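You operate a simulated robot arm through the tools that you are given. There is no shell and no other tool. Be economical: measure what you need, move in short steps, check, and stop when the job is done.

The job below is to be done with a simulated two-armed robot. You get a single attempt, and the scene is never put back.

JOB
Tighten and lock the yellow strap and wipe the glue smear off.
Fine: flip the buckle lever up, pull till the white line shows, then flip the lever down. The frame stays where it lies; use the purple-banded pad and put it back. What is to be rubbed or washed off counts as gone when no trace of it is left.

The check looks at the end state, three seconds after you hand in, the way a careful person would. Anything else that was tipped, shoved, dropped, spilled or broken makes it a failure.

ROBOT AND FRAMES
Two 6-joint arms with two-finger parallel grippers on one trunk, on a base that drives. Base frame: it is fixed to the floor where the robot stands at the start and does not move with it; the origin is under the middle of the robot, x ahead of it, y to its left, z up. Units: m, rad, N and s.
The left shoulder is at the start at [0.06, 0.187, 1.147], the right one opposite. With the tool pointing down near the work surface each hand reaches from about 0.22 to 0.62 m from the robot's upright axis, wherever it stands, measured 20 degrees to its own side. Places, roughly: buckle lever with blue ball [0.5, 0.1, 0.9]; frame in a yellow strap (27x20x6 cm) [0.4, 0.1, 0.8]; strap end with black knob [0.5, 0, 0.9]; white pad with purple band (6x6x4 cm) [0.6, 0.1, 0.8]. Payload 1.57 kg a hand.
Tool frame (each hand has its own): the origin (TCP) lies between the finger pads and is the grasp point; the fingertips stand 0.03 m ahead of it; z points along the fingers, y is the line along which they close. The gripper opens to 0.11 m. The fingers are 0.024 m wide and 0.012 m thick; the gripper's body (0.048 by 0.112 m) begins 0.078 m behind the TCP.
Orientation is that of the tool frame in the base frame, as a unit quaternion [x, y, z, w]. With the fingers straight down and closing along the base's y, the tool's x points along the base's -x, its y along +y and its z along -z.

CONTROLS
- The arms move only by the tool step_arm. It takes "left_targets", "right_targets" or both (then of equal length, played together; a hand with none holds still); each is one flat list of numbers, 7 for each row, row after row: the shift along the base's x, y, z in m, then the turn, a rotation vector about the base's x, y, z in degrees, then the finger opening in m, from 0 to 0.11. In form: [dx, dy, dz, wx, wy, wz, hand, dx, dy, dz, wx, wy, wz, hand, ...]. A call has 1 to 12 rows; each row is the pose to reach, as a shift and turn from the pose commanded when the call began. Rows are played at 5 a second. More than 0.05 m and 0.15 rad between two rows, or a gripper value outside its range, and nothing of the call is played. Where a pose cannot be reached the arm comes as near as it can. A force on the tool above 60 N (or 10 N above the force at the start of the call, whichever is more), or a blocked arm, ends the call early, and 0.2 s more pass. The fingers move at their own pace (about 0.153 m/s each) and stop on an object; they squeeze with about 37 N. The grip force told is the motor's: it shows also when the fingers shut on nothing. Time passes only in rows, and 0.2 s behind the last, so rows that repeat a pose let the fingers close. The reply holds the time, the measured pose of the TCP, the force on the tool along the base axes, the opening and the grip force, in the units named above and with some noise, with the torque about the TCP (base axes, N m) and any sound that the robot's microphone picked up, and new pictures: "views" is both (left out), scene, wrist or none (wrist: the cameras of the hands that moved).
- Cameras (640 x 400 px; columns grow to the right, rows downward): "scene" is now at [0.0083, 0.0318, 1.6849]; the picture's right is [0.42, -0.91, 0.00], its down [-0.72, -0.33, -0.61] and it looks along [0.56, 0.26, -0.79] (base axes); focal length 278 px, centre (320, 200). "left" rides on the left gripper at [0.07, -0.016, -0.141] in its tool frame; the picture's right is [0.23, 0.97, 0.00], its down [-0.86, 0.20, -0.48] and it looks along [-0.47, 0.11, 0.88] (tool axes); focal length 222 px, centre (320, 200). "right" rides on the right gripper at [0.07, 0.016, -0.141] in its tool frame; the picture's right is [-0.23, 0.97, 0.00], its down [-0.86, -0.20, -0.48] and it looks along [-0.47, -0.11, 0.88] (tool axes); focal length 222 px, centre (320, 200).
- lift_body(by): slides the trunk up (or, below 0, down) by that many m; the arms and the scene camera ride with it, the base frame stays. It gives what a move gives, with no picture.
- drive_base(legs): drives the robot by 1 to 6 legs, each [ahead, left, turn to the left] in m, m and rad, along the robot's own axes; the way and the turn of a leg run together, so that a leg with both is an arc; at most 1.5 m and 3.142 rad a leg. The arms and the cameras ride along, it lands a little off, and it stops where it bumps. It gives what a move gives, and a new picture of the scene camera.
- pan_tilt(pan, tilt): turns the head with the scene camera to pan (to the left, within 1.501 rad either way) and tilt (down, from -0.506 to 1.204), counted from straight ahead of the robot. It gives what a move gives, and a new picture of the scene camera.
- locate(camera, pixels): there is no depth. For up to 12 entries [column, row, z] of the newest picture of that camera ("zoom" is the newest enlarged one), the place [x, y] in the base frame at which the ray of that pixel passes the height z, good to about 0.002 m. No time passes.
- inspect(camera, box): a new picture of the part [left, top, right, bottom] of that camera's present view, enlarged. No time passes.
- finish_job(): hands the job in; it is judged then, once.

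Go step by step. Measure first, check grasps and placings, and put right what went wrong. The budget is 80 turns and 260 pictures, counting those below and the enlarged ones. Unless the task says otherwise, let go and move clear before handing in, and close with one line.

The tools are called by a JSON object that holds its "fn" and its "kwargs". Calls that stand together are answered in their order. step_arm: Moves the arms, as the interface text tells. Its arguments: {"type":"object","properties":{"left_targets":{"type":"array","items":{"type":"number"}},"right_targets":{"type":"array","items":{"type":"number"}},"views":{"type":"string","enum":["both","scene","wrist","none"]}},"required":[]} The other tools are called the same way: lift_body (by) slides the trunk up or down; drive_base (legs) drives the base; pan_tilt (pan, tilt) turns the head that bears the scene camera; locate (camera, pixels) gives the place at which the rays of pixels pass given heights; inspect (camera, box) takes an enlarged picture of a part of a camera's view; finish_job () hands the job in.

At the start:

```text
clock: 0.0
left_eef_pos: [0.3758, 0.3446, 1.182]
left_tool_rot: [0.0, 1.0, 0.001, 0.0]
left_force: [-0.5, 0.5, 0.1]
left_moment: [0.0, 0.01, 0.03]
left_gripper_width: 0.1098
left_gripper_force: 0.1
right_eef_pos: [0.4822, -0.1007, 1.1626]
right_tool_rot: [0.0, 1.0, 0.0, 0.0]
right_force: [0.5, 0.4, 0.4]
right_moment: [0.01, -0.01, -0.01]
right_gripper_width: 0.11
right_gripper_force: 0.0
trunk travel left (down, up): [-0.775, 0.215]
robot x, y, heading: [0.0009, 0.0016, -0.0]
head pan, tilt: [0.431, 0.909]
```

scene: 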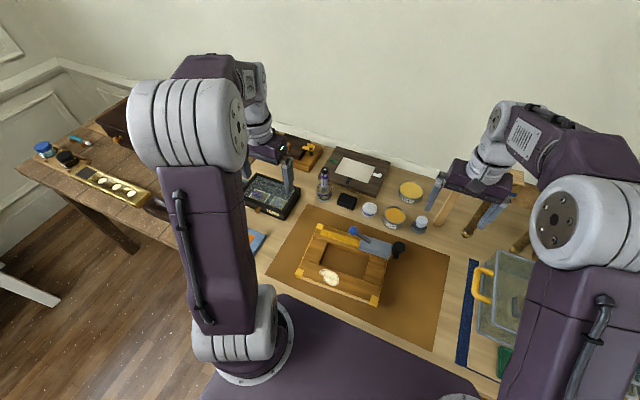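
right: 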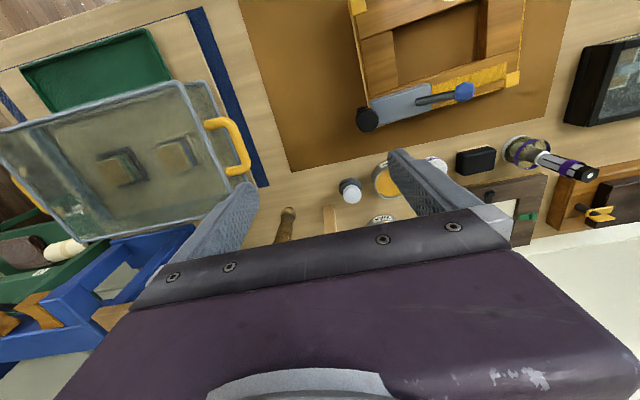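
left: 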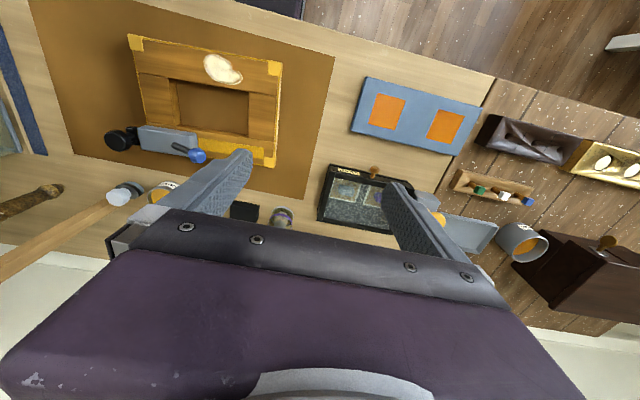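

The frame with the strap sits near (345,265) in the scene with the smear at (330,277); the pad isn't clearly identified yet. I'll enlarge the key parts.

{"fn": "inspect", "kwargs": {"camera": "scene", "box": [280, 160, 460, 310]}}

{"fn": "inspect", "kwargs": {"camera": "right", "box": [320, 0, 640, 240]}}

{"fn": "inspect", "kwargs": {"camera": "left", "box": [60, 20, 340, 230]}}

```text
2.67 times, centred on (370, 235) of scene
```

zoom: 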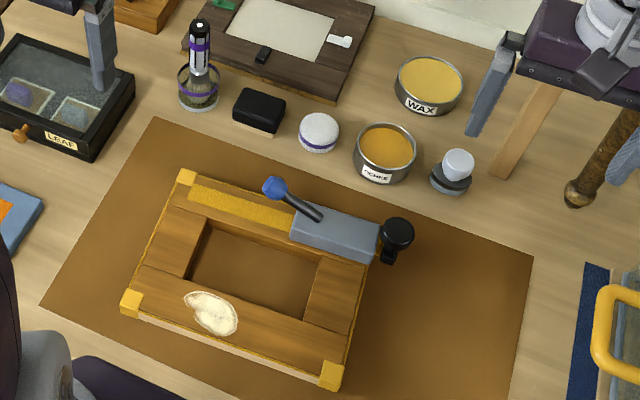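

```text
1.67 times, centred on (480, 120) of right
```

zoom: 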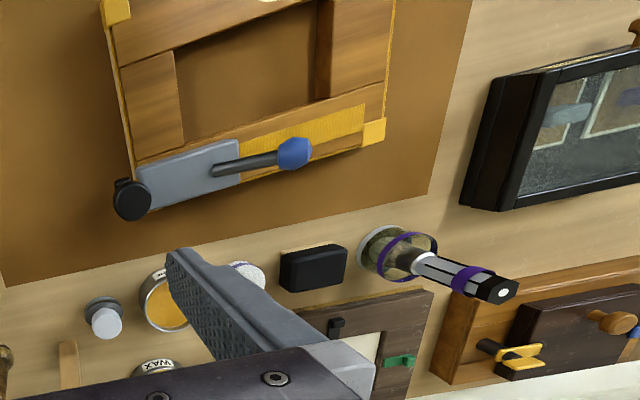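

```text
1.90 times, centred on (200, 125) of left
```

zoom: 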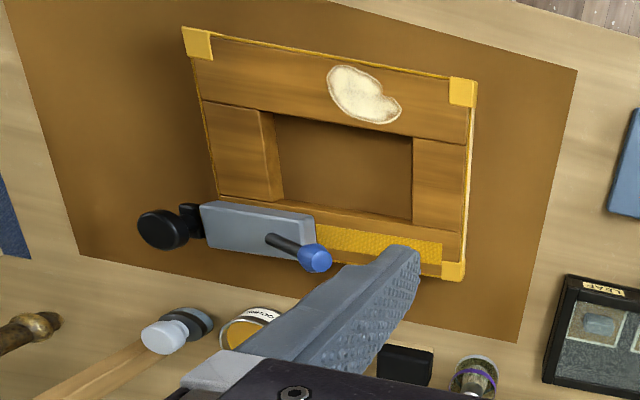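

The pad is the round white puck with a purple band at scene (370,209), next to the dark block. I'll locate the pad, smear, ball, knob and frame corners.

{"fn": "locate", "kwargs": {"camera": "scene", "pixels": [[370, 207, 0.86], [370, 211, 0.84], [329.5, 277.4, 0.88], [353, 230, 0.9], [369.3, 241, 0.9], [399.3, 247, 0.9], [320, 226.7, 0.88], [298.7, 273.6, 0.88], [374, 298, 0.88], [390, 253, 0.88]]}}

{"fn": "locate", "kwargs": {"camera": "left", "pixels": [[119, 139, 0.9], [197, 156, 0.9], [180, 145, 0.9], [222, 69, 0.88], [134, 42, 0.88], [274, 67, 0.88], [270, 161, 0.88], [128, 190, 0.86], [145, 132, 0.9], [145, 150, 0.9], [196, 133, 0.9]]}}

```text
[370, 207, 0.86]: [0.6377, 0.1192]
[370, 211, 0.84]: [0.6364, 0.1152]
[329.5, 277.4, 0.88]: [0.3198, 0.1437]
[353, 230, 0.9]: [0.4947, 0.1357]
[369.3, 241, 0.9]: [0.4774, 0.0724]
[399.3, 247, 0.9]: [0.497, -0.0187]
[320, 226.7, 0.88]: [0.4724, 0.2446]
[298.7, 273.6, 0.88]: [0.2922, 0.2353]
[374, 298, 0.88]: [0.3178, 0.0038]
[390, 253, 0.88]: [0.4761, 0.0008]
```

```text
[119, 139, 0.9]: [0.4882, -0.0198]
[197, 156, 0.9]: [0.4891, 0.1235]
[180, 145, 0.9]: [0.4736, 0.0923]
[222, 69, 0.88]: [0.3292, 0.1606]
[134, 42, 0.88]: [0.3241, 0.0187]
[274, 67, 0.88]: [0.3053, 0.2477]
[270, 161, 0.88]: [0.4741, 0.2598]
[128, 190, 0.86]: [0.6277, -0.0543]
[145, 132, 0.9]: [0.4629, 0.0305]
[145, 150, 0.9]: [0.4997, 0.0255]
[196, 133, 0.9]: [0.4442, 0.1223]
```

Triangulating scene and left views: ball is about (0.481, 0.133, 0.92), frame top about z=0.85, smear about (0.331, 0.148), knob about (0.49, -0.02, 0.90). I'll bring the left hand above the lever, turned -90° so the fingers close along x, and look.

{"fn": "step_arm", "kwargs": {"left_targets": [0.008, -0.017, -0.008, 0, 0, -7.5, 0.11, 0.016, -0.034, -0.016, 0, 0, -15, 0.11, 0.025, -0.051, -0.025, 0, 0, -22.5, 0.11, 0.034, -0.068, -0.034, 0, 0, -30, 0.11, 0.043, -0.085, -0.043, 0, 0, -37.5, 0.11, 0.052, -0.102, -0.052, 0, 0, -45, 0.11, 0.061, -0.12, -0.061, 0, 0, -52.5, 0.11, 0.07, -0.138, -0.07, 0, 0, -60, 0.11, 0.079, -0.156, -0.08, 0, 0, -67.5, 0.11, 0.088, -0.174, -0.09, 0, 0, -75, 0.11, 0.097, -0.192, -0.1, 0, 0, -82.5, 0.11, 0.105, -0.212, -0.11, 0, 0, -90, 0.11]}}

```text
clock: 2.6
left_eef_pos: [0.4824, 0.1316, 1.0714]
left_tool_rot: [0.708, 0.706, 0.0, 0.0]
left_force: [0.2, 0.4, -1.0]
left_moment: [0.03, -0.01, 0.05]
left_gripper_width: 0.1098
left_gripper_force: 0.0
right_eef_pos: [0.4831, -0.1007, 1.1624]
right_tool_rot: [0.0, 1.0, 0.0, 0.0]
right_force: [0.1, 0.0, 0.4]
right_moment: [0.01, -0.02, -0.02]
right_gripper_width: 0.1102
right_gripper_force: 0.0
trunk travel left (down, up): [-0.775, 0.215]
robot x, y, heading: [0.0002, -0.0013, -0.007]
head pan, tilt: [0.431, 0.909]
```

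scene: 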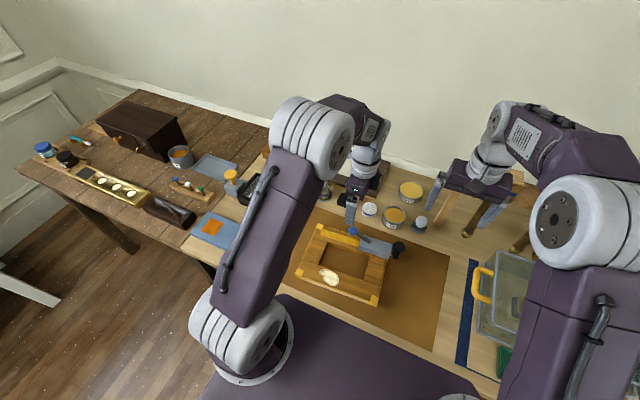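
left: 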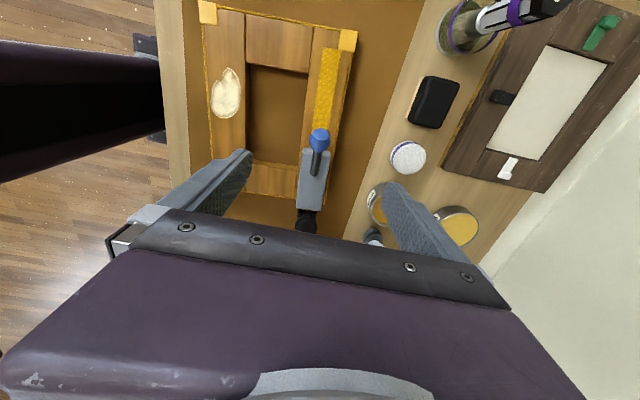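

The left hand is now above the lever: the ball shows at left-cam (319,139), the pad at (408,156). I'll refine positions and enlarge the buckle.

{"fn": "inspect", "kwargs": {"camera": "left", "box": [200, 10, 440, 240]}}

{"fn": "locate", "kwargs": {"camera": "left", "pixels": [[319, 139, 0.92], [319, 139, 0.9], [307, 219, 0.9], [408, 155, 0.86], [227, 91, 0.85], [207, 10, 0.85], [347, 40, 0.85], [313, 149, 0.89]]}}

{"fn": "inspect", "kwargs": {"camera": "scene", "box": [300, 190, 420, 270]}}

```text
1.74 times, centred on (320, 125) of left
```

zoom: 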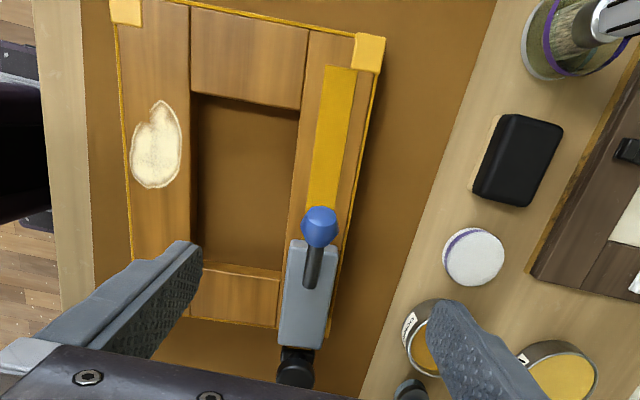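

```text
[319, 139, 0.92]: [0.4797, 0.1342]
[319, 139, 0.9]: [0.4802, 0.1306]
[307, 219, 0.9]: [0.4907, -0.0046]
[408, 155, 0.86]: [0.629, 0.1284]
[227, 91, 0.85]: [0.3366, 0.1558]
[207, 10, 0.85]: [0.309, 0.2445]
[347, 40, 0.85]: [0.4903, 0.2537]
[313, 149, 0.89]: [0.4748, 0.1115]
```

```text
5.00 times, centred on (360, 230) of scene
```

zoom: 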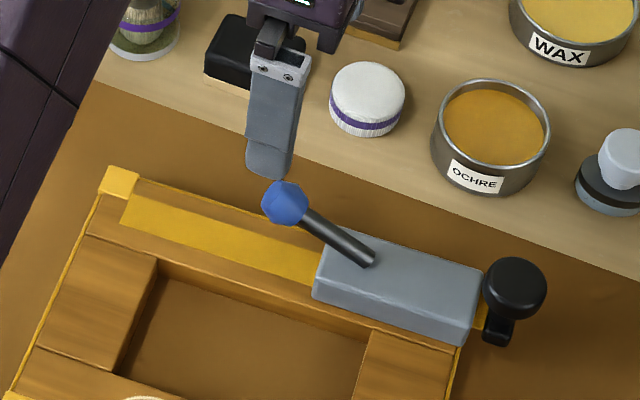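

Ball confirmed at (0.480, 0.134, 0.92). Now I'll get the pivot and the knob height from the right camera's view.

{"fn": "locate", "kwargs": {"camera": "left", "pixels": [[315.4, 172.7, 0.88], [315.4, 172.7, 0.9], [309, 148, 0.885], [326, 150, 0.885], [296, 208, 0.885], [323, 211, 0.885], [306, 222, 0.91], [306, 222, 0.89]]}}

{"fn": "locate", "kwargs": {"camera": "scene", "pixels": [[370, 242.4, 0.88], [370, 242.4, 0.9], [403, 248, 0.91], [403, 248, 0.89], [396.6, 244, 0.88], [370, 236.5, 0.88], [363, 242.5, 0.88], [394, 253, 0.88], [402, 255, 0.87]]}}

{"fn": "inspect", "kwargs": {"camera": "right", "box": [330, 60, 490, 160]}}

{"fn": "locate", "kwargs": {"camera": "right", "pixels": [[368, 119, 0.91], [368, 119, 0.89], [428, 101, 0.88], [464, 92, 0.92]]}}

```text
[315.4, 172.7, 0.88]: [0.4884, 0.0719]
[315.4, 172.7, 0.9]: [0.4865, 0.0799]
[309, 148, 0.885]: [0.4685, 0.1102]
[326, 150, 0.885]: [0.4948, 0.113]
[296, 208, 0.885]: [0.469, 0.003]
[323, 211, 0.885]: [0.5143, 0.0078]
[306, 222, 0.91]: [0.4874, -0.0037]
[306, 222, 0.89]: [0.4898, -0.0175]
```

```text
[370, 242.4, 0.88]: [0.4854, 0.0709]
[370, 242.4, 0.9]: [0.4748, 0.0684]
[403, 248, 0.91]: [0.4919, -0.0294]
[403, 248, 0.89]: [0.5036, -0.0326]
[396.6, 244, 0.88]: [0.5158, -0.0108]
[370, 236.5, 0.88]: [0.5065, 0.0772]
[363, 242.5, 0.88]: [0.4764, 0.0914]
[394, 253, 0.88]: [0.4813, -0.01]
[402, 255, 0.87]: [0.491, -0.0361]
```

```text
4.00 times, centred on (410, 110) of right
```

zoom: 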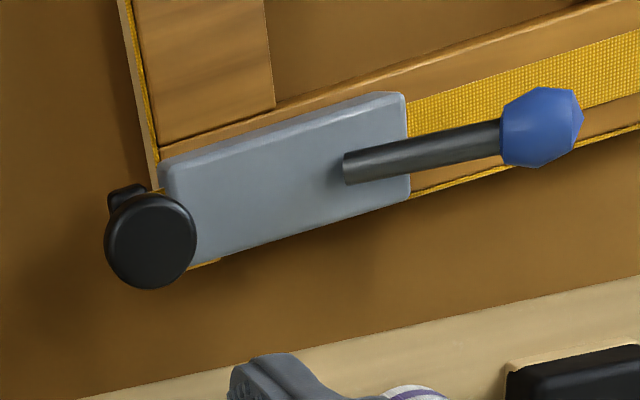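

```text
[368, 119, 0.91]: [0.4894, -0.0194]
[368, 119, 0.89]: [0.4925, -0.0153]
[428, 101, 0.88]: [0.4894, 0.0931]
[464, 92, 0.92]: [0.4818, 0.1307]
```

Knob is at about (0.4895, -0.019), top z≈0.91; lever pivot about (0.486, 0.072, 0.88), so the lever is ~7 cm long at ~33°. I'll lower the left hand onto the ball and close.

{"fn": "step_arm", "kwargs": {"left_targets": [-0.001, 0.001, -0.04, 0, 0, 0, 0.11, -0.002, 0.002, -0.08, 0, 0, 0, 0.08, -0.002, 0.002, -0.12, 0, 0, 0, 0.07, -0.002, 0.002, -0.15, 0, 0, 0, 0.06, -0.002, 0.002, -0.15, 0, 0, 0, 0.03, -0.002, 0.002, -0.15, 0, 0, 0, 0.0, -0.002, 0.002, -0.15, 0, 0, 0, 0.0]}}

```text
clock: 4.2
left_eef_pos: [0.4797, 0.1321, 0.924]
left_tool_rot: [0.707, 0.708, 0.0, -0.001]
left_force: [2.5, -0.3, -0.1]
left_moment: [0.08, -0.09, 0.03]
left_gripper_width: 0.0287
left_gripper_force: 37.1
right_eef_pos: [0.4832, -0.1005, 1.1617]
right_tool_rot: [0.0, 1.0, 0.0, 0.001]
right_force: [1.0, 0.1, 0.9]
right_moment: [0.0, 0.05, 0.02]
right_gripper_width: 0.1097
right_gripper_force: 0.1
trunk travel left (down, up): [-0.775, 0.215]
robot x, y, heading: [0.0017, -0.0005, 0.006]
head pan, tilt: [0.431, 0.909]
```

scene: 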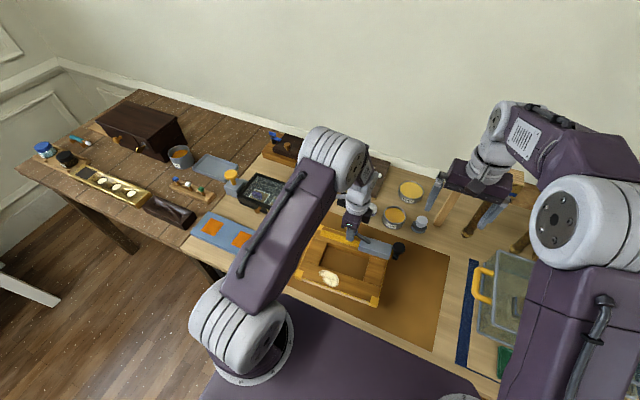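
left: 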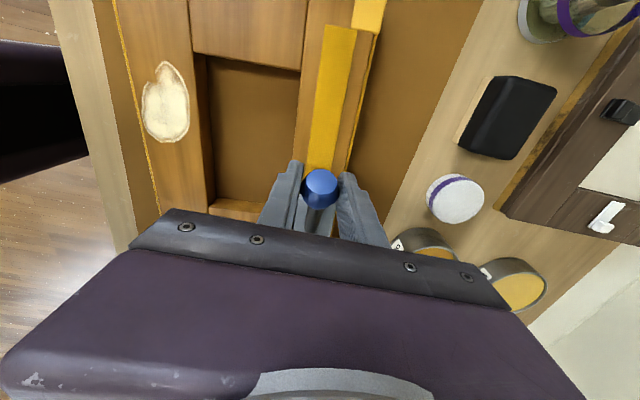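

Ball is gripped (2.9 cm). I'll swing it up part of the arc about the pivot and watch the forces.

{"fn": "step_arm", "kwargs": {"left_targets": [0.0007, -0.007, 0.0085, 0, 0, 0, 0, 0.0015, -0.0155, 0.0163, 0, 0, 0, 0, 0.0023, -0.024, 0.022, 0, 0, 0, 0, 0.0023, -0.024, 0.022, 0, 0, 0, 0]}}

```text
clock: 5.2
left_eef_pos: [0.4812, 0.1093, 0.9453]
left_tool_rot: [0.707, 0.707, 0.0, -0.001]
left_force: [0.8, -1.9, 0.6]
left_moment: [-0.12, 0.09, 0.02]
left_gripper_width: 0.0289
left_gripper_force: 37.6
right_eef_pos: [0.4824, -0.1001, 1.1625]
right_tool_rot: [0.0, 1.0, 0.0, 0.0]
right_force: [0.1, -0.8, 0.4]
right_moment: [0.0, 0.0, 0.02]
right_gripper_width: 0.11
right_gripper_force: 0.0
trunk travel left (down, up): [-0.775, 0.215]
robot x, y, heading: [-0.0007, -0.0009, 0.003]
head pan, tilt: [0.431, 0.909]
```

scene: 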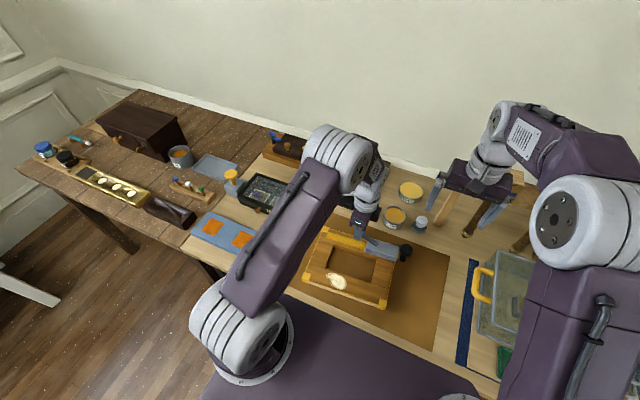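
left: 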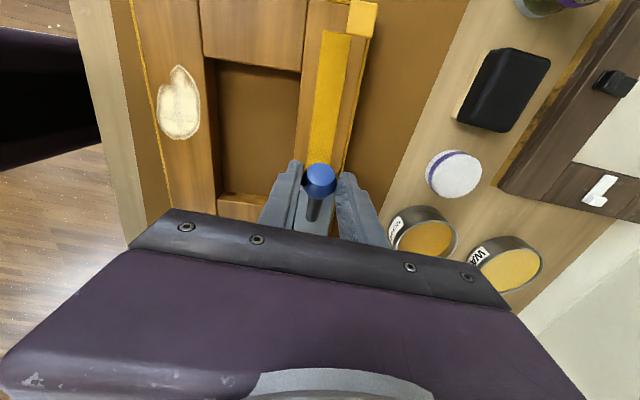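

The smear seems to have shifted in the scene picture ((330,277) to (338,282)), so the frame may have been dragged. I'll check with an enlargement before moving on.

{"fn": "inspect", "kwargs": {"camera": "scene", "box": [280, 160, 460, 310]}}

{"fn": "locate", "kwargs": {"camera": "left", "pixels": [[178, 102, 0.85], [362, 18, 0.85], [455, 172, 0.86]]}}

```text
2.67 times, centred on (370, 235) of scene
```

zoom: 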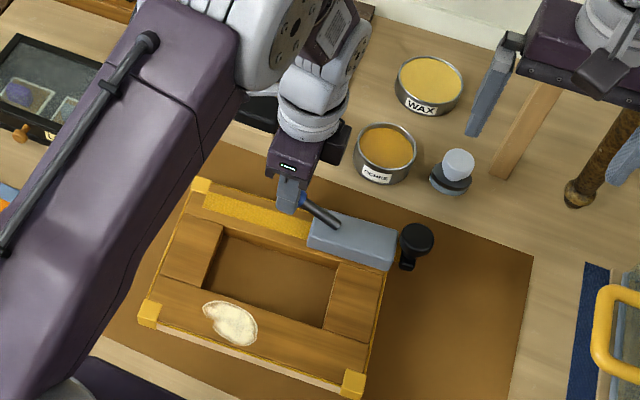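

```text
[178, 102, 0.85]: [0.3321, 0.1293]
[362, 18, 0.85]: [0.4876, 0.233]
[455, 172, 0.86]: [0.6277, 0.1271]
```

The frame did slide about 2 cm in -y. I'll look closely at the lever state before correcting.

{"fn": "inspect", "kwargs": {"camera": "left", "box": [260, 130, 390, 240]}}

{"fn": "inspect", "kwargs": {"camera": "right", "box": [330, 0, 570, 160]}}

{"fn": "inspect", "kwargs": {"camera": "scene", "box": [330, 205, 420, 265]}}

```text
3.64 times, centred on (325, 185) of left
```

zoom: 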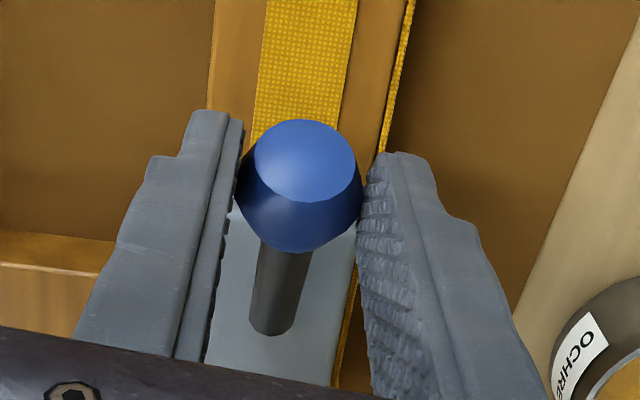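

```text
2.50 times, centred on (450, 80) of right
```

zoom: 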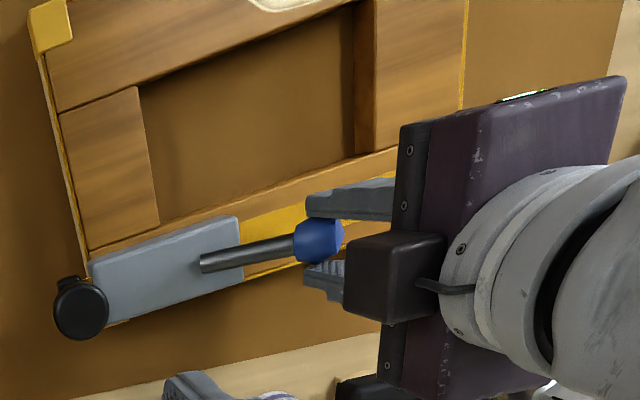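

```text
6.67 times, centred on (375, 235) of scene
```

zoom: 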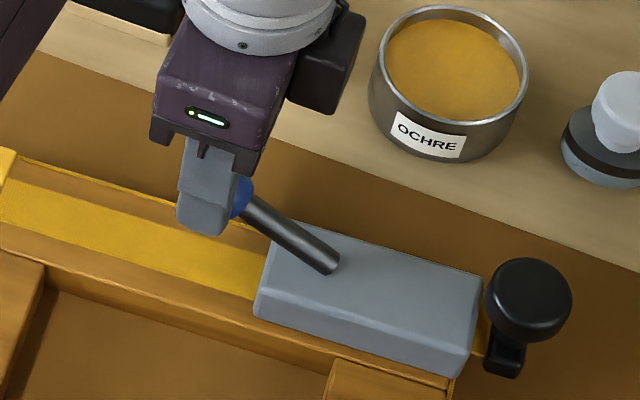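

The ball slipped in the grip while the frame got dragged; the lever only rose slightly. I'll release the ball and lift the left hand clear, then use the right hand to hold the frame by its right rail.

{"fn": "step_arm", "kwargs": {"left_targets": [0, 0, 0, 0, 0, 0, 0.03, 0, 0, 0, 0, 0, 0, 0.05, 0, 0, 0, 0, 0, 0, 0.06, 0, 0, 0.03, 0, 0, 0, 0.06, 0, 0, 0.07, 0, 0, 0, 0.06, 0, 0.04, 0.1, 0, 0, 0, 0.06, 0, 0.08, 0.12, 0, 0, 0, 0.06]}}

{"fn": "inspect", "kwargs": {"camera": "scene", "box": [280, 160, 460, 310]}}

{"fn": "locate", "kwargs": {"camera": "zoom", "pixels": [[331, 295, 0.85], [378, 315, 0.85], [354, 303, 0.85]]}}

```text
clock: 6.8
left_eef_pos: [0.4811, 0.1929, 1.0639]
left_tool_rot: [0.707, 0.707, -0.001, 0.001]
left_force: [-0.5, 0.1, -0.2]
left_moment: [0.04, 0.0, 0.0]
left_gripper_width: 0.0598
left_gripper_force: 0.0
right_eef_pos: [0.4822, -0.0995, 1.1621]
right_tool_rot: [-0.001, 1.0, -0.001, 0.0]
right_force: [-0.1, 0.6, -0.4]
right_moment: [-0.01, 0.0, -0.05]
right_gripper_width: 0.1101
right_gripper_force: 0.1
trunk travel left (down, up): [-0.775, 0.215]
robot x, y, heading: [0.0022, 0.0008, 0.0]
head pan, tilt: [0.431, 0.909]
```

scene: 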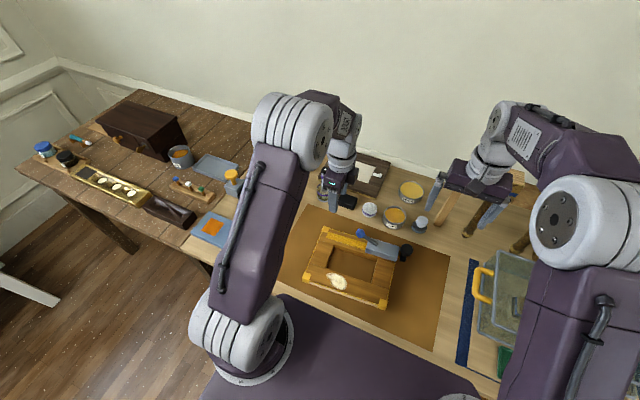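
left: 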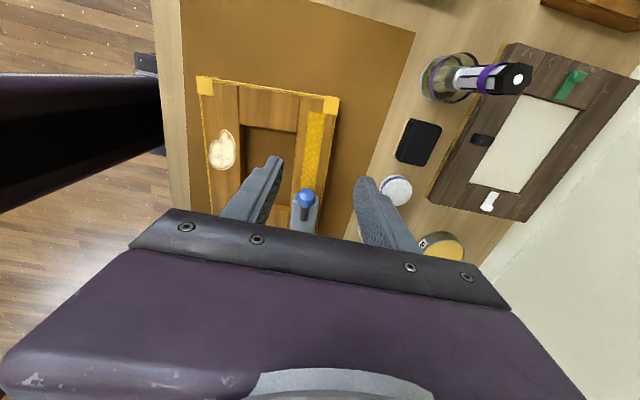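

```text
2.67 times, centred on (370, 235) of scene
```

zoom: 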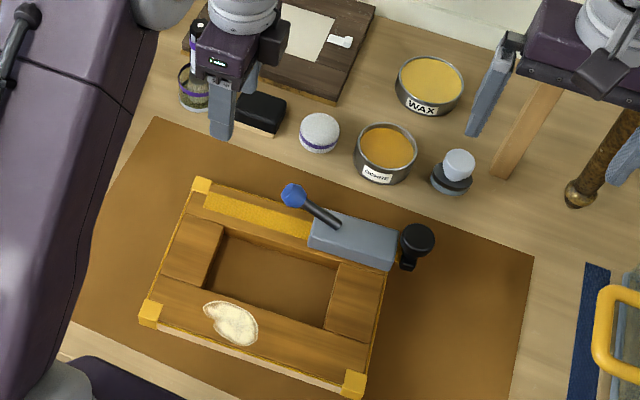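

```text
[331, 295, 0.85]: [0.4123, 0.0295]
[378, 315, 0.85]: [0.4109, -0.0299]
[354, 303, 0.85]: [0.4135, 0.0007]
```

The lever is down again and the frame is ~2 cm off in -y. I'll bring the right hand (turned 4° to match the frame) above the right rail near (0.39, 0.0) and check alignment.

{"fn": "step_arm", "kwargs": {"right_targets": [-0.018, 0.02, -0.032, 0, 0, 1, 0.11, -0.036, 0.04, -0.064, 0, 0, 2, 0.11, -0.054, 0.06, -0.096, 0, 0, 3, 0.11, -0.072, 0.08, -0.128, 0, 0, 4, 0.11, -0.092, 0.1, -0.155, 0, 0, 4, 0.11, -0.092, 0.1, -0.19, 0, 0, 4, 0.11, -0.092, 0.1, -0.22, 0, 0, 4, 0.11]}}

{"fn": "inspect", "kwargs": {"camera": "scene", "box": [280, 160, 460, 310]}}

```text
clock: 8.4
left_eef_pos: [0.4837, 0.1918, 1.0644]
left_tool_rot: [0.707, 0.707, -0.001, -0.001]
left_force: [-0.3, 0.1, 0.1]
left_moment: [0.01, -0.01, -0.02]
left_gripper_width: 0.0599
left_gripper_force: 0.1
right_eef_pos: [0.3928, -0.0, 0.9424]
right_tool_rot: [-0.035, 0.999, 0.001, 0.0]
right_force: [0.1, -0.3, 0.2]
right_moment: [-0.01, 0.04, 0.0]
right_gripper_width: 0.1101
right_gripper_force: 0.1
trunk travel left (down, up): [-0.775, 0.215]
robot x, y, heading: [0.0003, 0.0016, 0.002]
head pan, tilt: [0.431, 0.909]
```

scene: 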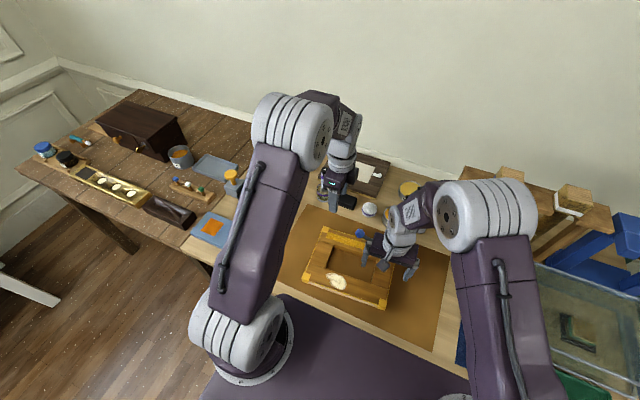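
right: 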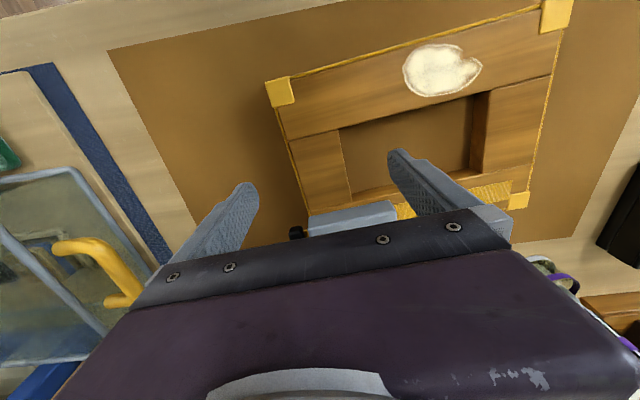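

```text
2.67 times, centred on (370, 235) of scene
```

zoom: 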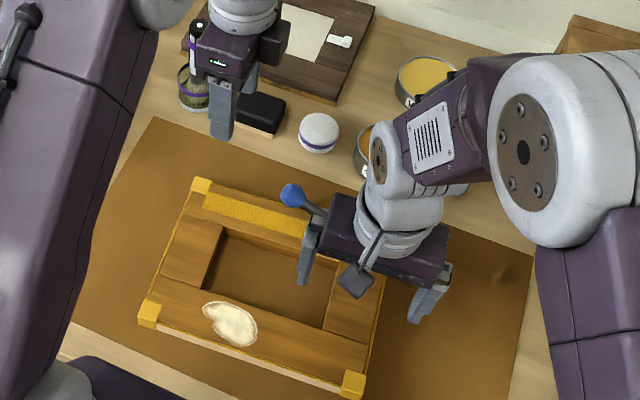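

The fingers straddle the right rail. I'll measure the rail edges and window corners from the right camera before descending.

{"fn": "locate", "kwargs": {"camera": "right", "pixels": [[340, 129, 0.85], [351, 200, 0.85], [290, 143, 0.85], [303, 205, 0.85], [474, 93, 0.85], [268, 82, 0.85], [575, 5, 0.85], [527, 208, 0.85], [441, 70, 0.85]]}}

```text
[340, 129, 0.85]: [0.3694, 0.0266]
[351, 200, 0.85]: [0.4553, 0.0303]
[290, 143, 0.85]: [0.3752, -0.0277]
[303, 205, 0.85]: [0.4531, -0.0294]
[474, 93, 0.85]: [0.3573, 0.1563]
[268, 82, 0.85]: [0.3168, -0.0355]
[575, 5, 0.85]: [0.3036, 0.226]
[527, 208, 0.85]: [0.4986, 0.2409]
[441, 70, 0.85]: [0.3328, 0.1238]
```

Rail spans y −0.028..0.028 and the hand is centred. Descending and closing on the rail.

{"fn": "step_arm", "kwargs": {"right_targets": [0, 0, -0.04, 0, 0, 0, 0.11, 0, 0, -0.08, 0, 0, 0, 0.11, 0, 0, -0.082, 0, 0, 0, 0.08, 0, 0, -0.082, 0, 0, 0, 0.05, 0, 0, -0.082, 0, 0, 0, 0.03, 0, 0, -0.082, 0, 0, 0, 0.03]}}

{"fn": "inspect", "kwargs": {"camera": "scene", "box": [280, 160, 460, 310]}}

```text
clock: 9.8
left_eef_pos: [0.4822, 0.1916, 1.0639]
left_tool_rot: [0.707, 0.707, 0.0, -0.001]
left_force: [-0.2, -0.3, -0.2]
left_moment: [0.02, 0.02, 0.01]
left_gripper_width: 0.0602
left_gripper_force: 0.0
right_eef_pos: [0.3907, 0.0012, 0.8577]
right_tool_rot: [-0.035, 0.999, 0.0, -0.001]
right_force: [-2.1, 0.1, -0.1]
right_moment: [0.12, -0.21, 0.2]
right_gripper_width: 0.0549
right_gripper_force: 36.8
trunk travel left (down, up): [-0.775, 0.215]
robot x, y, heading: [0.0012, -0.0016, -0.003]
head pan, tilt: [0.431, 0.909]
```

scene: 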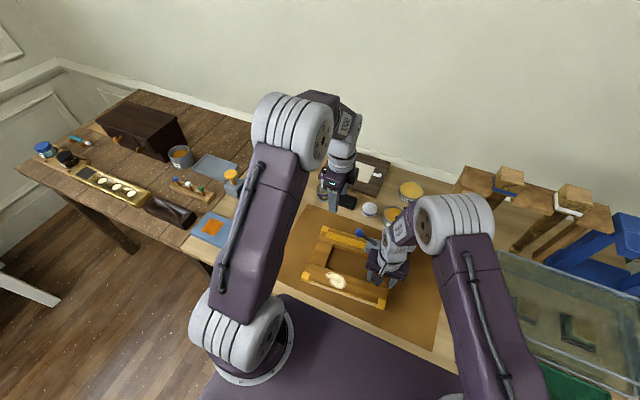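
right: 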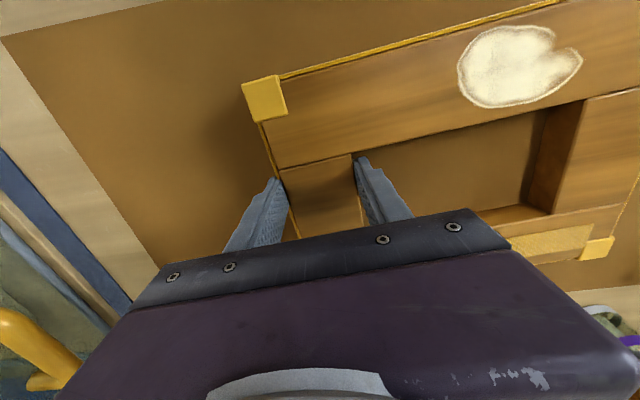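

```text
2.67 times, centred on (370, 235) of scene
```

zoom: 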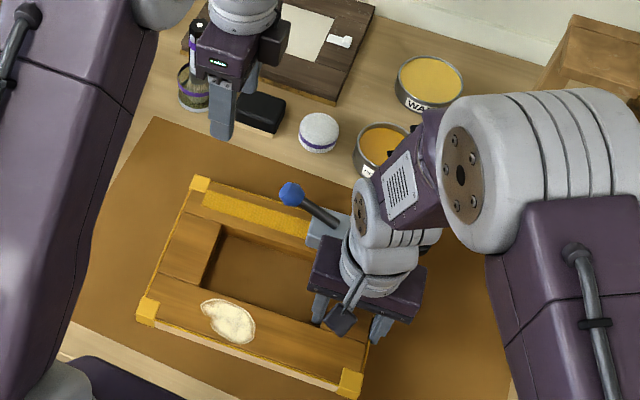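

The rail is held (5.5 cm). Measuring the offset to the frame's original place via the same zoom features.

{"fn": "locate", "kwargs": {"camera": "zoom", "pixels": [[187, 177, 0.85], [200, 184, 0.85], [131, 303, 0.85], [147, 311, 0.85], [331, 374, 0.85], [350, 382, 0.85], [212, 313, 0.85], [229, 321, 0.85]]}}

```text
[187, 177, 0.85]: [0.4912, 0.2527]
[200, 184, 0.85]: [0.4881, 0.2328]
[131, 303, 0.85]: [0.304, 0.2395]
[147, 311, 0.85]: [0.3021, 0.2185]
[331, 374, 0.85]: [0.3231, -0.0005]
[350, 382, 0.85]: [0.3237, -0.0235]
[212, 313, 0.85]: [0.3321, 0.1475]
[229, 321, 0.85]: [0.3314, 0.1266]
```

I need +2.1 cm in y and −0.7° yaw at the right hand; sliding the frame back gently.

{"fn": "step_arm", "kwargs": {"right_targets": [0, 0.007, 0, 0, 0, -0.2, 0.03, 0, 0.014, 0, 0, 0, -0.5, 0.03, 0, 0.021, 0, 0, 0, -0.7, 0.03, 0, 0.021, 0, 0, 0, -0.7, 0.03], "views": "none"}}

{"fn": "inspect", "kwargs": {"camera": "scene", "box": [280, 160, 460, 310]}}

```text
clock: 10.8
left_eef_pos: [0.4826, 0.191, 1.0643]
left_tool_rot: [0.707, 0.707, 0.001, 0.0]
left_force: [0.5, -0.5, -0.3]
left_moment: [-0.01, 0.04, 0.0]
left_gripper_width: 0.0599
left_gripper_force: 0.0
right_eef_pos: [0.3931, 0.0202, 0.8585]
right_tool_rot: [-0.029, 1.0, 0.0, 0.0]
right_force: [0.7, -0.5, -1.1]
right_moment: [-0.55, 0.24, -0.01]
right_gripper_width: 0.0547
right_gripper_force: 36.2
trunk travel left (down, up): [-0.775, 0.215]
robot x, y, heading: [0.0025, 0.0031, 0.0]
head pan, tilt: [0.431, 0.909]
```

```text
2.67 times, centred on (370, 235) of scene
```

zoom: 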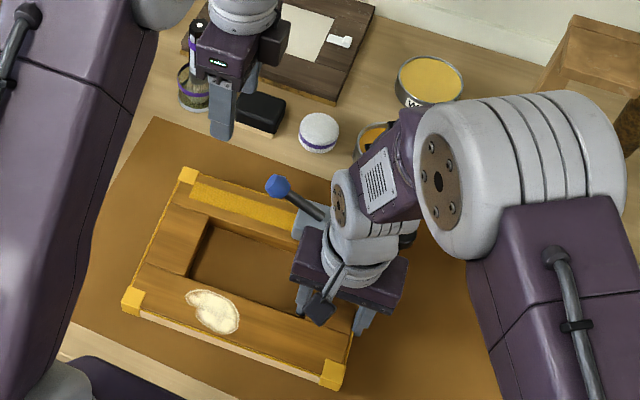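

Frame corners are back within ~2 mm ((188,175),(133,301),(332,372)). I'll keep the right hand holding it. Now I'll turn the left hand back +90° so it can approach the lever along its axis with one finger above and one below the ball.

{"fn": "step_arm", "kwargs": {"left_targets": [0, 0.005, 0.005, 0, 0, 7.5, 0.06, 0, 0.01, 0.01, 0, 0, 15, 0.06, 0, 0.015, 0.015, 0, 0, 22.5, 0.06, 0, 0.02, 0.02, 0, 0, 30, 0.06, 0, 0.025, 0.025, 0, 0, 37.5, 0.06, 0, 0.03, 0.03, 0, 0, 45, 0.06, 0, 0.035, 0.03, 0, 0, 52.5, 0.06, 0, 0.04, 0.03, 0, 0, 60, 0.06, 0, 0.045, 0.03, 0, 0, 67.5, 0.06, 0, 0.05, 0.03, 0, 0, 75, 0.06, 0, 0.055, 0.03, 0, 0, 82.5, 0.06, 0, 0.06, 0.03, 0, 0, 90, 0.06], "views": "none"}}

{"fn": "step_arm", "kwargs": {"left_targets": [0, 0, 0, -8, 0, 0, 0.06, 0, 0, 0, -16, 0, 0, 0.06, 0, 0, 0, -24, 0, 0, 0.06, 0, 0, 0, -32, 0, 0, 0.06, 0, 0, -0.01, -40, 0, 0, 0.06, 0, 0, -0.02, -48, 0, 0, 0.06, 0, 0, -0.03, -55, 0, 0, 0.06]}}

```text
clock: 13.4
left_eef_pos: [0.4812, 0.2489, 1.0928]
left_tool_rot: [-0.001, 1.0, 0.0, 0.0]
left_force: [-0.1, -0.3, -0.2]
left_moment: [0.0, 0.03, 0.02]
left_gripper_width: 0.0598
left_gripper_force: 0.1
right_eef_pos: [0.3935, 0.0205, 0.8578]
right_tool_rot: [-0.029, 1.0, -0.001, 0.0]
right_force: [-0.5, -0.5, 0.1]
right_moment: [-0.52, 0.26, -0.01]
right_gripper_width: 0.0546
right_gripper_force: 37.0
trunk travel left (down, up): [-0.775, 0.215]
robot x, y, heading: [-0.0034, 0.0023, -0.002]
head pan, tilt: [0.431, 0.909]
```

```text
clock: 15.0
left_eef_pos: [0.4819, 0.2508, 1.0643]
left_tool_rot: [0.001, 0.886, -0.463, 0.001]
left_force: [0.1, -0.1, -0.8]
left_moment: [-0.01, 0.01, -0.01]
left_gripper_width: 0.0601
left_gripper_force: 0.0
right_eef_pos: [0.393, 0.0225, 0.859]
right_tool_rot: [-0.03, 1.0, 0.0, 0.0]
right_force: [-0.1, 0.2, 0.4]
right_moment: [-0.53, 0.24, 0.04]
right_gripper_width: 0.0546
right_gripper_force: 37.3
trunk travel left (down, up): [-0.775, 0.215]
robot x, y, heading: [-0.0004, 0.0029, 0.0]
head pan, tilt: [0.431, 0.909]
```

scene: 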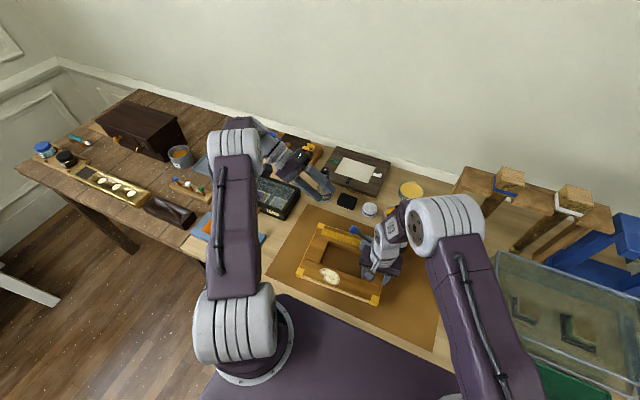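
left: 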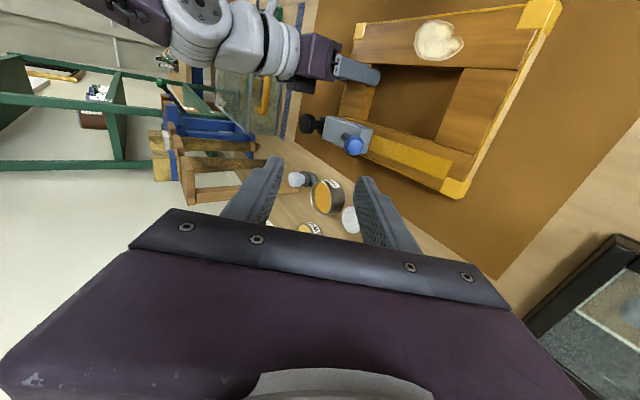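

The hand now points along the lever axis. Triangulating the ball from this view ((355,146) left, (354,230) scene).

{"fn": "locate", "kwargs": {"camera": "left", "pixels": [[355, 146, 0.9], [355, 146, 0.92], [371, 125, 0.88], [311, 124, 0.9]]}}

{"fn": "inspect", "kwargs": {"camera": "left", "box": [290, 90, 410, 190]}}

{"fn": "inspect", "kwargs": {"camera": "scene", "box": [330, 205, 420, 265]}}

{"fn": "locate", "kwargs": {"camera": "scene", "pixels": [[354, 230, 0.9], [354, 230, 0.92]]}}

```text
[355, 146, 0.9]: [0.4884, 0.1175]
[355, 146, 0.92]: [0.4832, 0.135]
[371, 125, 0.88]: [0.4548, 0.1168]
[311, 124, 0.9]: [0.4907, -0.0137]
```

```text
4.00 times, centred on (350, 140) of left
```

zoom: 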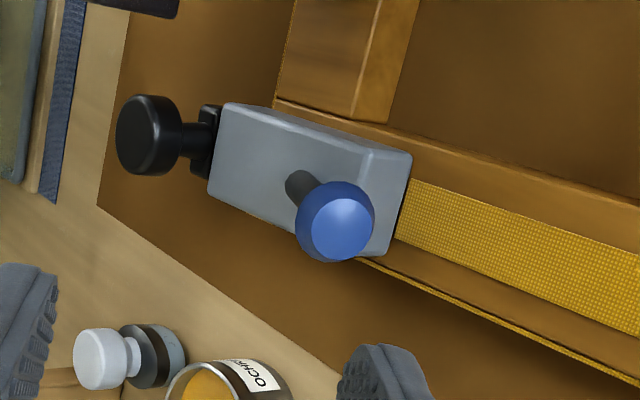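

```text
6.67 times, centred on (375, 235) of scene
```

zoom: 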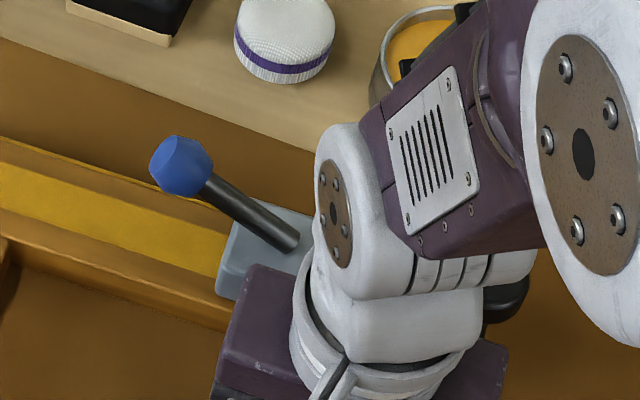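

```text
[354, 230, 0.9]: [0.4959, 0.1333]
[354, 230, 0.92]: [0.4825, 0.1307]
```

Ball is at (0.4825, 0.132, 0.918). Approaching along the lever axis and closing on it.

{"fn": "step_arm", "kwargs": {"left_targets": [0.0006, -0.015, -0.035, 0, 0, 0, 0.06, 0.0006, -0.03, -0.07, 0, 0, 0, 0.06, 0.0006, -0.045, -0.095, 0, 0, 0, 0.06, 0.0006, -0.08, -0.119, 0, 0, 0, 0.06, 0.0006, -0.115, -0.143, 0, 0, 0, 0.06, 0.0006, -0.115, -0.143, 0, 0, 0, 0.03, 0.0006, -0.115, -0.143, 0, 0, 0, 0.0, 0.0006, -0.115, -0.143, 0, 0, 0, 0.0]}}

{"fn": "inspect", "kwargs": {"camera": "scene", "box": [280, 160, 460, 310]}}

```text
clock: 16.8
left_eef_pos: [0.4812, 0.134, 0.9214]
left_tool_rot: [-0.001, 0.887, -0.461, 0.0]
left_force: [0.9, -2.1, 0.2]
left_moment: [0.1, -0.12, 0.15]
left_gripper_width: 0.0286
left_gripper_force: 37.2
right_eef_pos: [0.3937, 0.0213, 0.8587]
right_tool_rot: [-0.029, 1.0, 0.0, 0.0]
right_force: [-0.4, 1.9, -0.3]
right_moment: [-0.42, 0.14, 0.01]
right_gripper_width: 0.0549
right_gripper_force: 37.1
trunk travel left (down, up): [-0.775, 0.215]
robot x, y, heading: [-0.0032, 0.0003, 0.004]
head pan, tilt: [0.431, 0.909]
```

scene: 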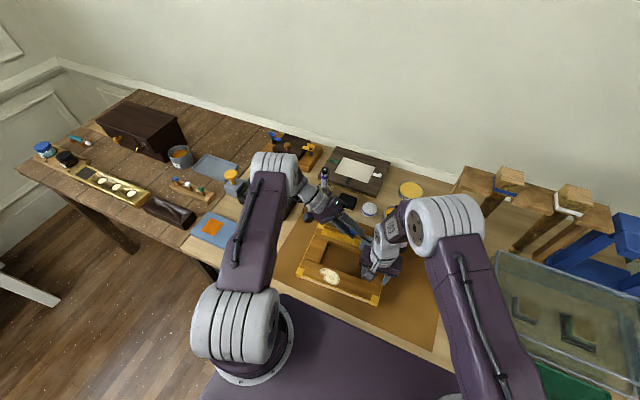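
left: 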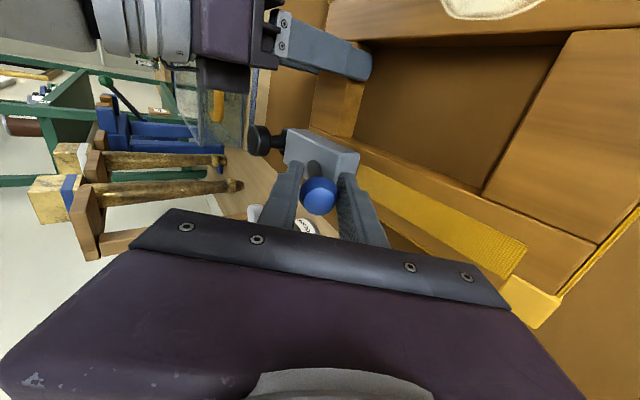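

```text
2.67 times, centred on (370, 235) of scene
```

zoom: 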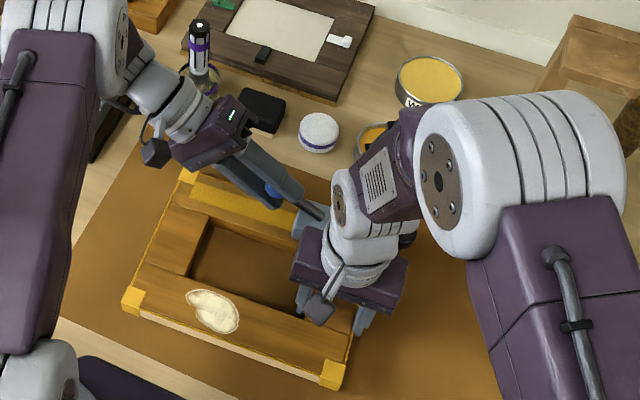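

Ball is gripped top and bottom and the frame hasn't moved. Swinging up 24° as a first portion, rotating the hand with the lever.

{"fn": "step_arm", "kwargs": {"left_targets": [0.0003, -0.0062, 0.0081, 8, 0, 0, 0, 0.0008, -0.0134, 0.0153, 16, 0, 0, 0, 0.0012, -0.0216, 0.0215, 24, 0, 0, 0, 0.0012, -0.0216, 0.0215, 24, 0, 0, 0]}}

{"fn": "inspect", "kwargs": {"camera": "scene", "box": [280, 160, 460, 310]}}

```text
clock: 17.8
left_eef_pos: [0.4813, 0.1109, 0.9428]
left_tool_rot: [0.001, 0.964, -0.267, 0.001]
left_force: [-5.0, 11.5, 15.8]
left_moment: [0.07, 0.32, -0.3]
left_gripper_width: 0.0287
left_gripper_force: 37.4
right_eef_pos: [0.3905, 0.0196, 0.8591]
right_tool_rot: [-0.028, 1.0, 0.0, -0.001]
right_force: [5.5, -13.3, -7.1]
right_moment: [0.14, 0.78, -1.15]
right_gripper_width: 0.0546
right_gripper_force: 37.2
trunk travel left (down, up): [-0.775, 0.215]
robot x, y, heading: [-0.0007, -0.004, 0.003]
head pan, tilt: [0.431, 0.909]
```

scene: 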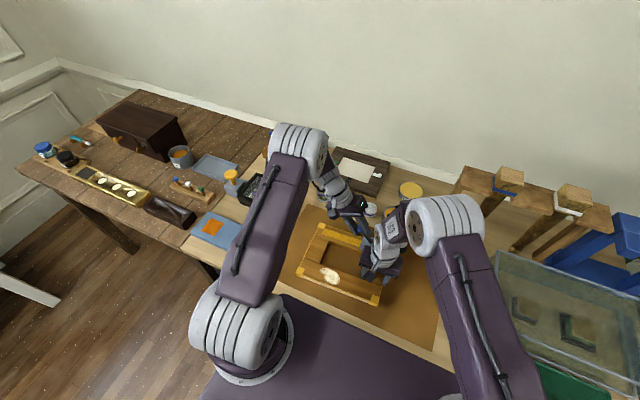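
left: 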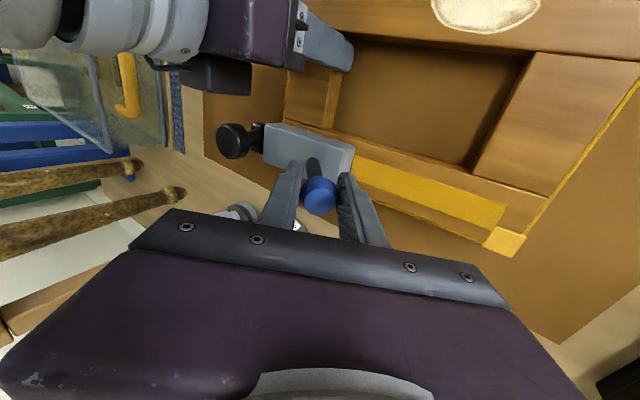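

```text
2.67 times, centred on (370, 235) of scene
```

zoom: 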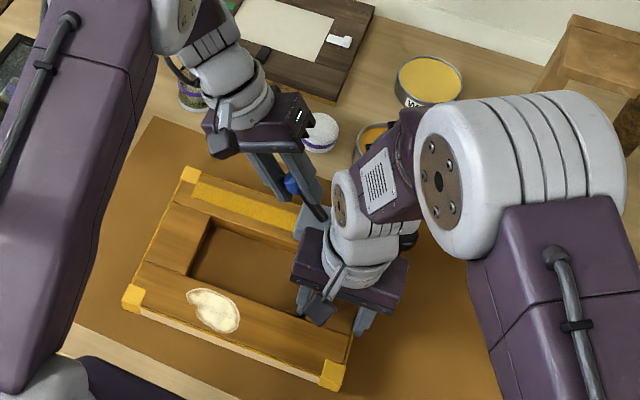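

The lever rises and the frame is still; the force (≈20 N outward) suggests a slightly larger arc radius. Continuing with a corrected arc, letting the hand lag to stay clear of the right wrist.

{"fn": "step_arm", "kwargs": {"left_targets": [0.0003, -0.0133, 0.0095, 6, 0, 0, 0, 0.0006, -0.0242, 0.0138, 12, 0, 0, 0, 0.0006, -0.0242, 0.0138, 12, 0, 0, 0]}}

{"fn": "inspect", "kwargs": {"camera": "scene", "box": [280, 160, 460, 310]}}

```text
clock: 18.6
left_eef_pos: [0.484, 0.089, 0.9556]
left_tool_rot: [0.001, 0.986, -0.165, 0.0]
left_force: [5.0, 0.1, 0.1]
left_moment: [0.12, -0.35, -0.02]
left_gripper_width: 0.0289
left_gripper_force: 36.9
right_eef_pos: [0.3936, 0.0232, 0.8598]
right_tool_rot: [-0.03, 1.0, 0.0, 0.0]
right_force: [-4.9, 0.6, -0.1]
right_moment: [-0.28, -0.29, 0.31]
right_gripper_width: 0.0547
right_gripper_force: 37.0
trunk travel left (down, up): [-0.775, 0.215]
robot x, y, heading: [-0.0002, 0.0003, 0.004]
head pan, tilt: [0.431, 0.909]
```

scene: 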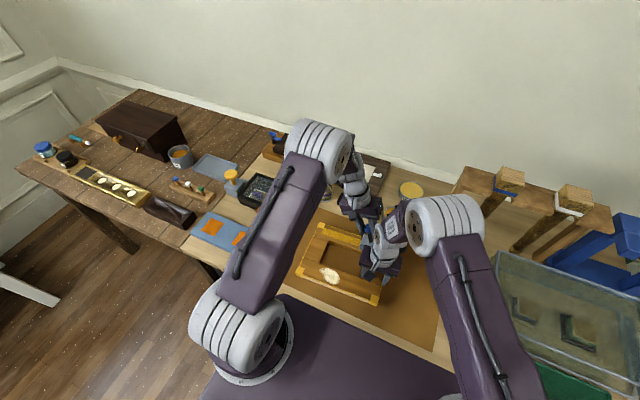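
left: 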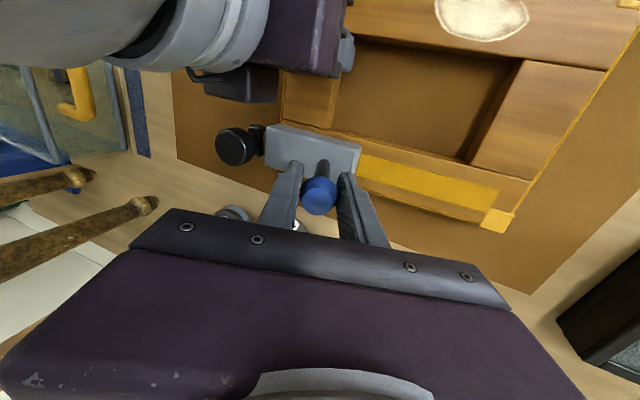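

```text
2.67 times, centred on (370, 235) of scene
```

zoom: 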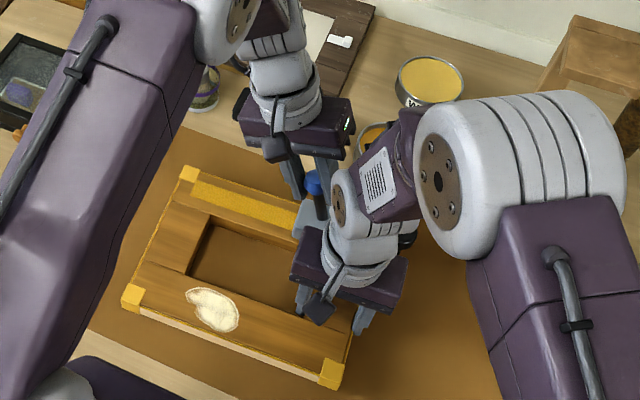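

Forces vanished; lever at ~72°. Before going on, I'll check clearance between the left gripper's end and the right forearm.

{"fn": "locate", "kwargs": {"camera": "scene", "pixels": [[382, 235, 1.08], [400, 212, 1.12], [389, 217, 1.12], [415, 230, 1.15], [381, 208, 1.05], [381, 208, 1.08]]}}

{"fn": "inspect", "kwargs": {"camera": "right", "box": [320, 100, 640, 300]}}

```text
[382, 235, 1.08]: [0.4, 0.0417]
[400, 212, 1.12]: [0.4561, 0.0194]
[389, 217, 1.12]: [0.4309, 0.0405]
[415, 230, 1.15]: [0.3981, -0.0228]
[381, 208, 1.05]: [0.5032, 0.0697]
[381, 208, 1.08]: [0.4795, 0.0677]
```

```text
2.00 times, centred on (480, 200) of right
```

zoom: 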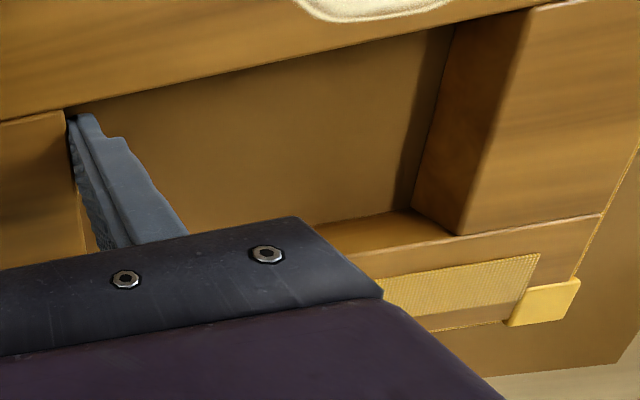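

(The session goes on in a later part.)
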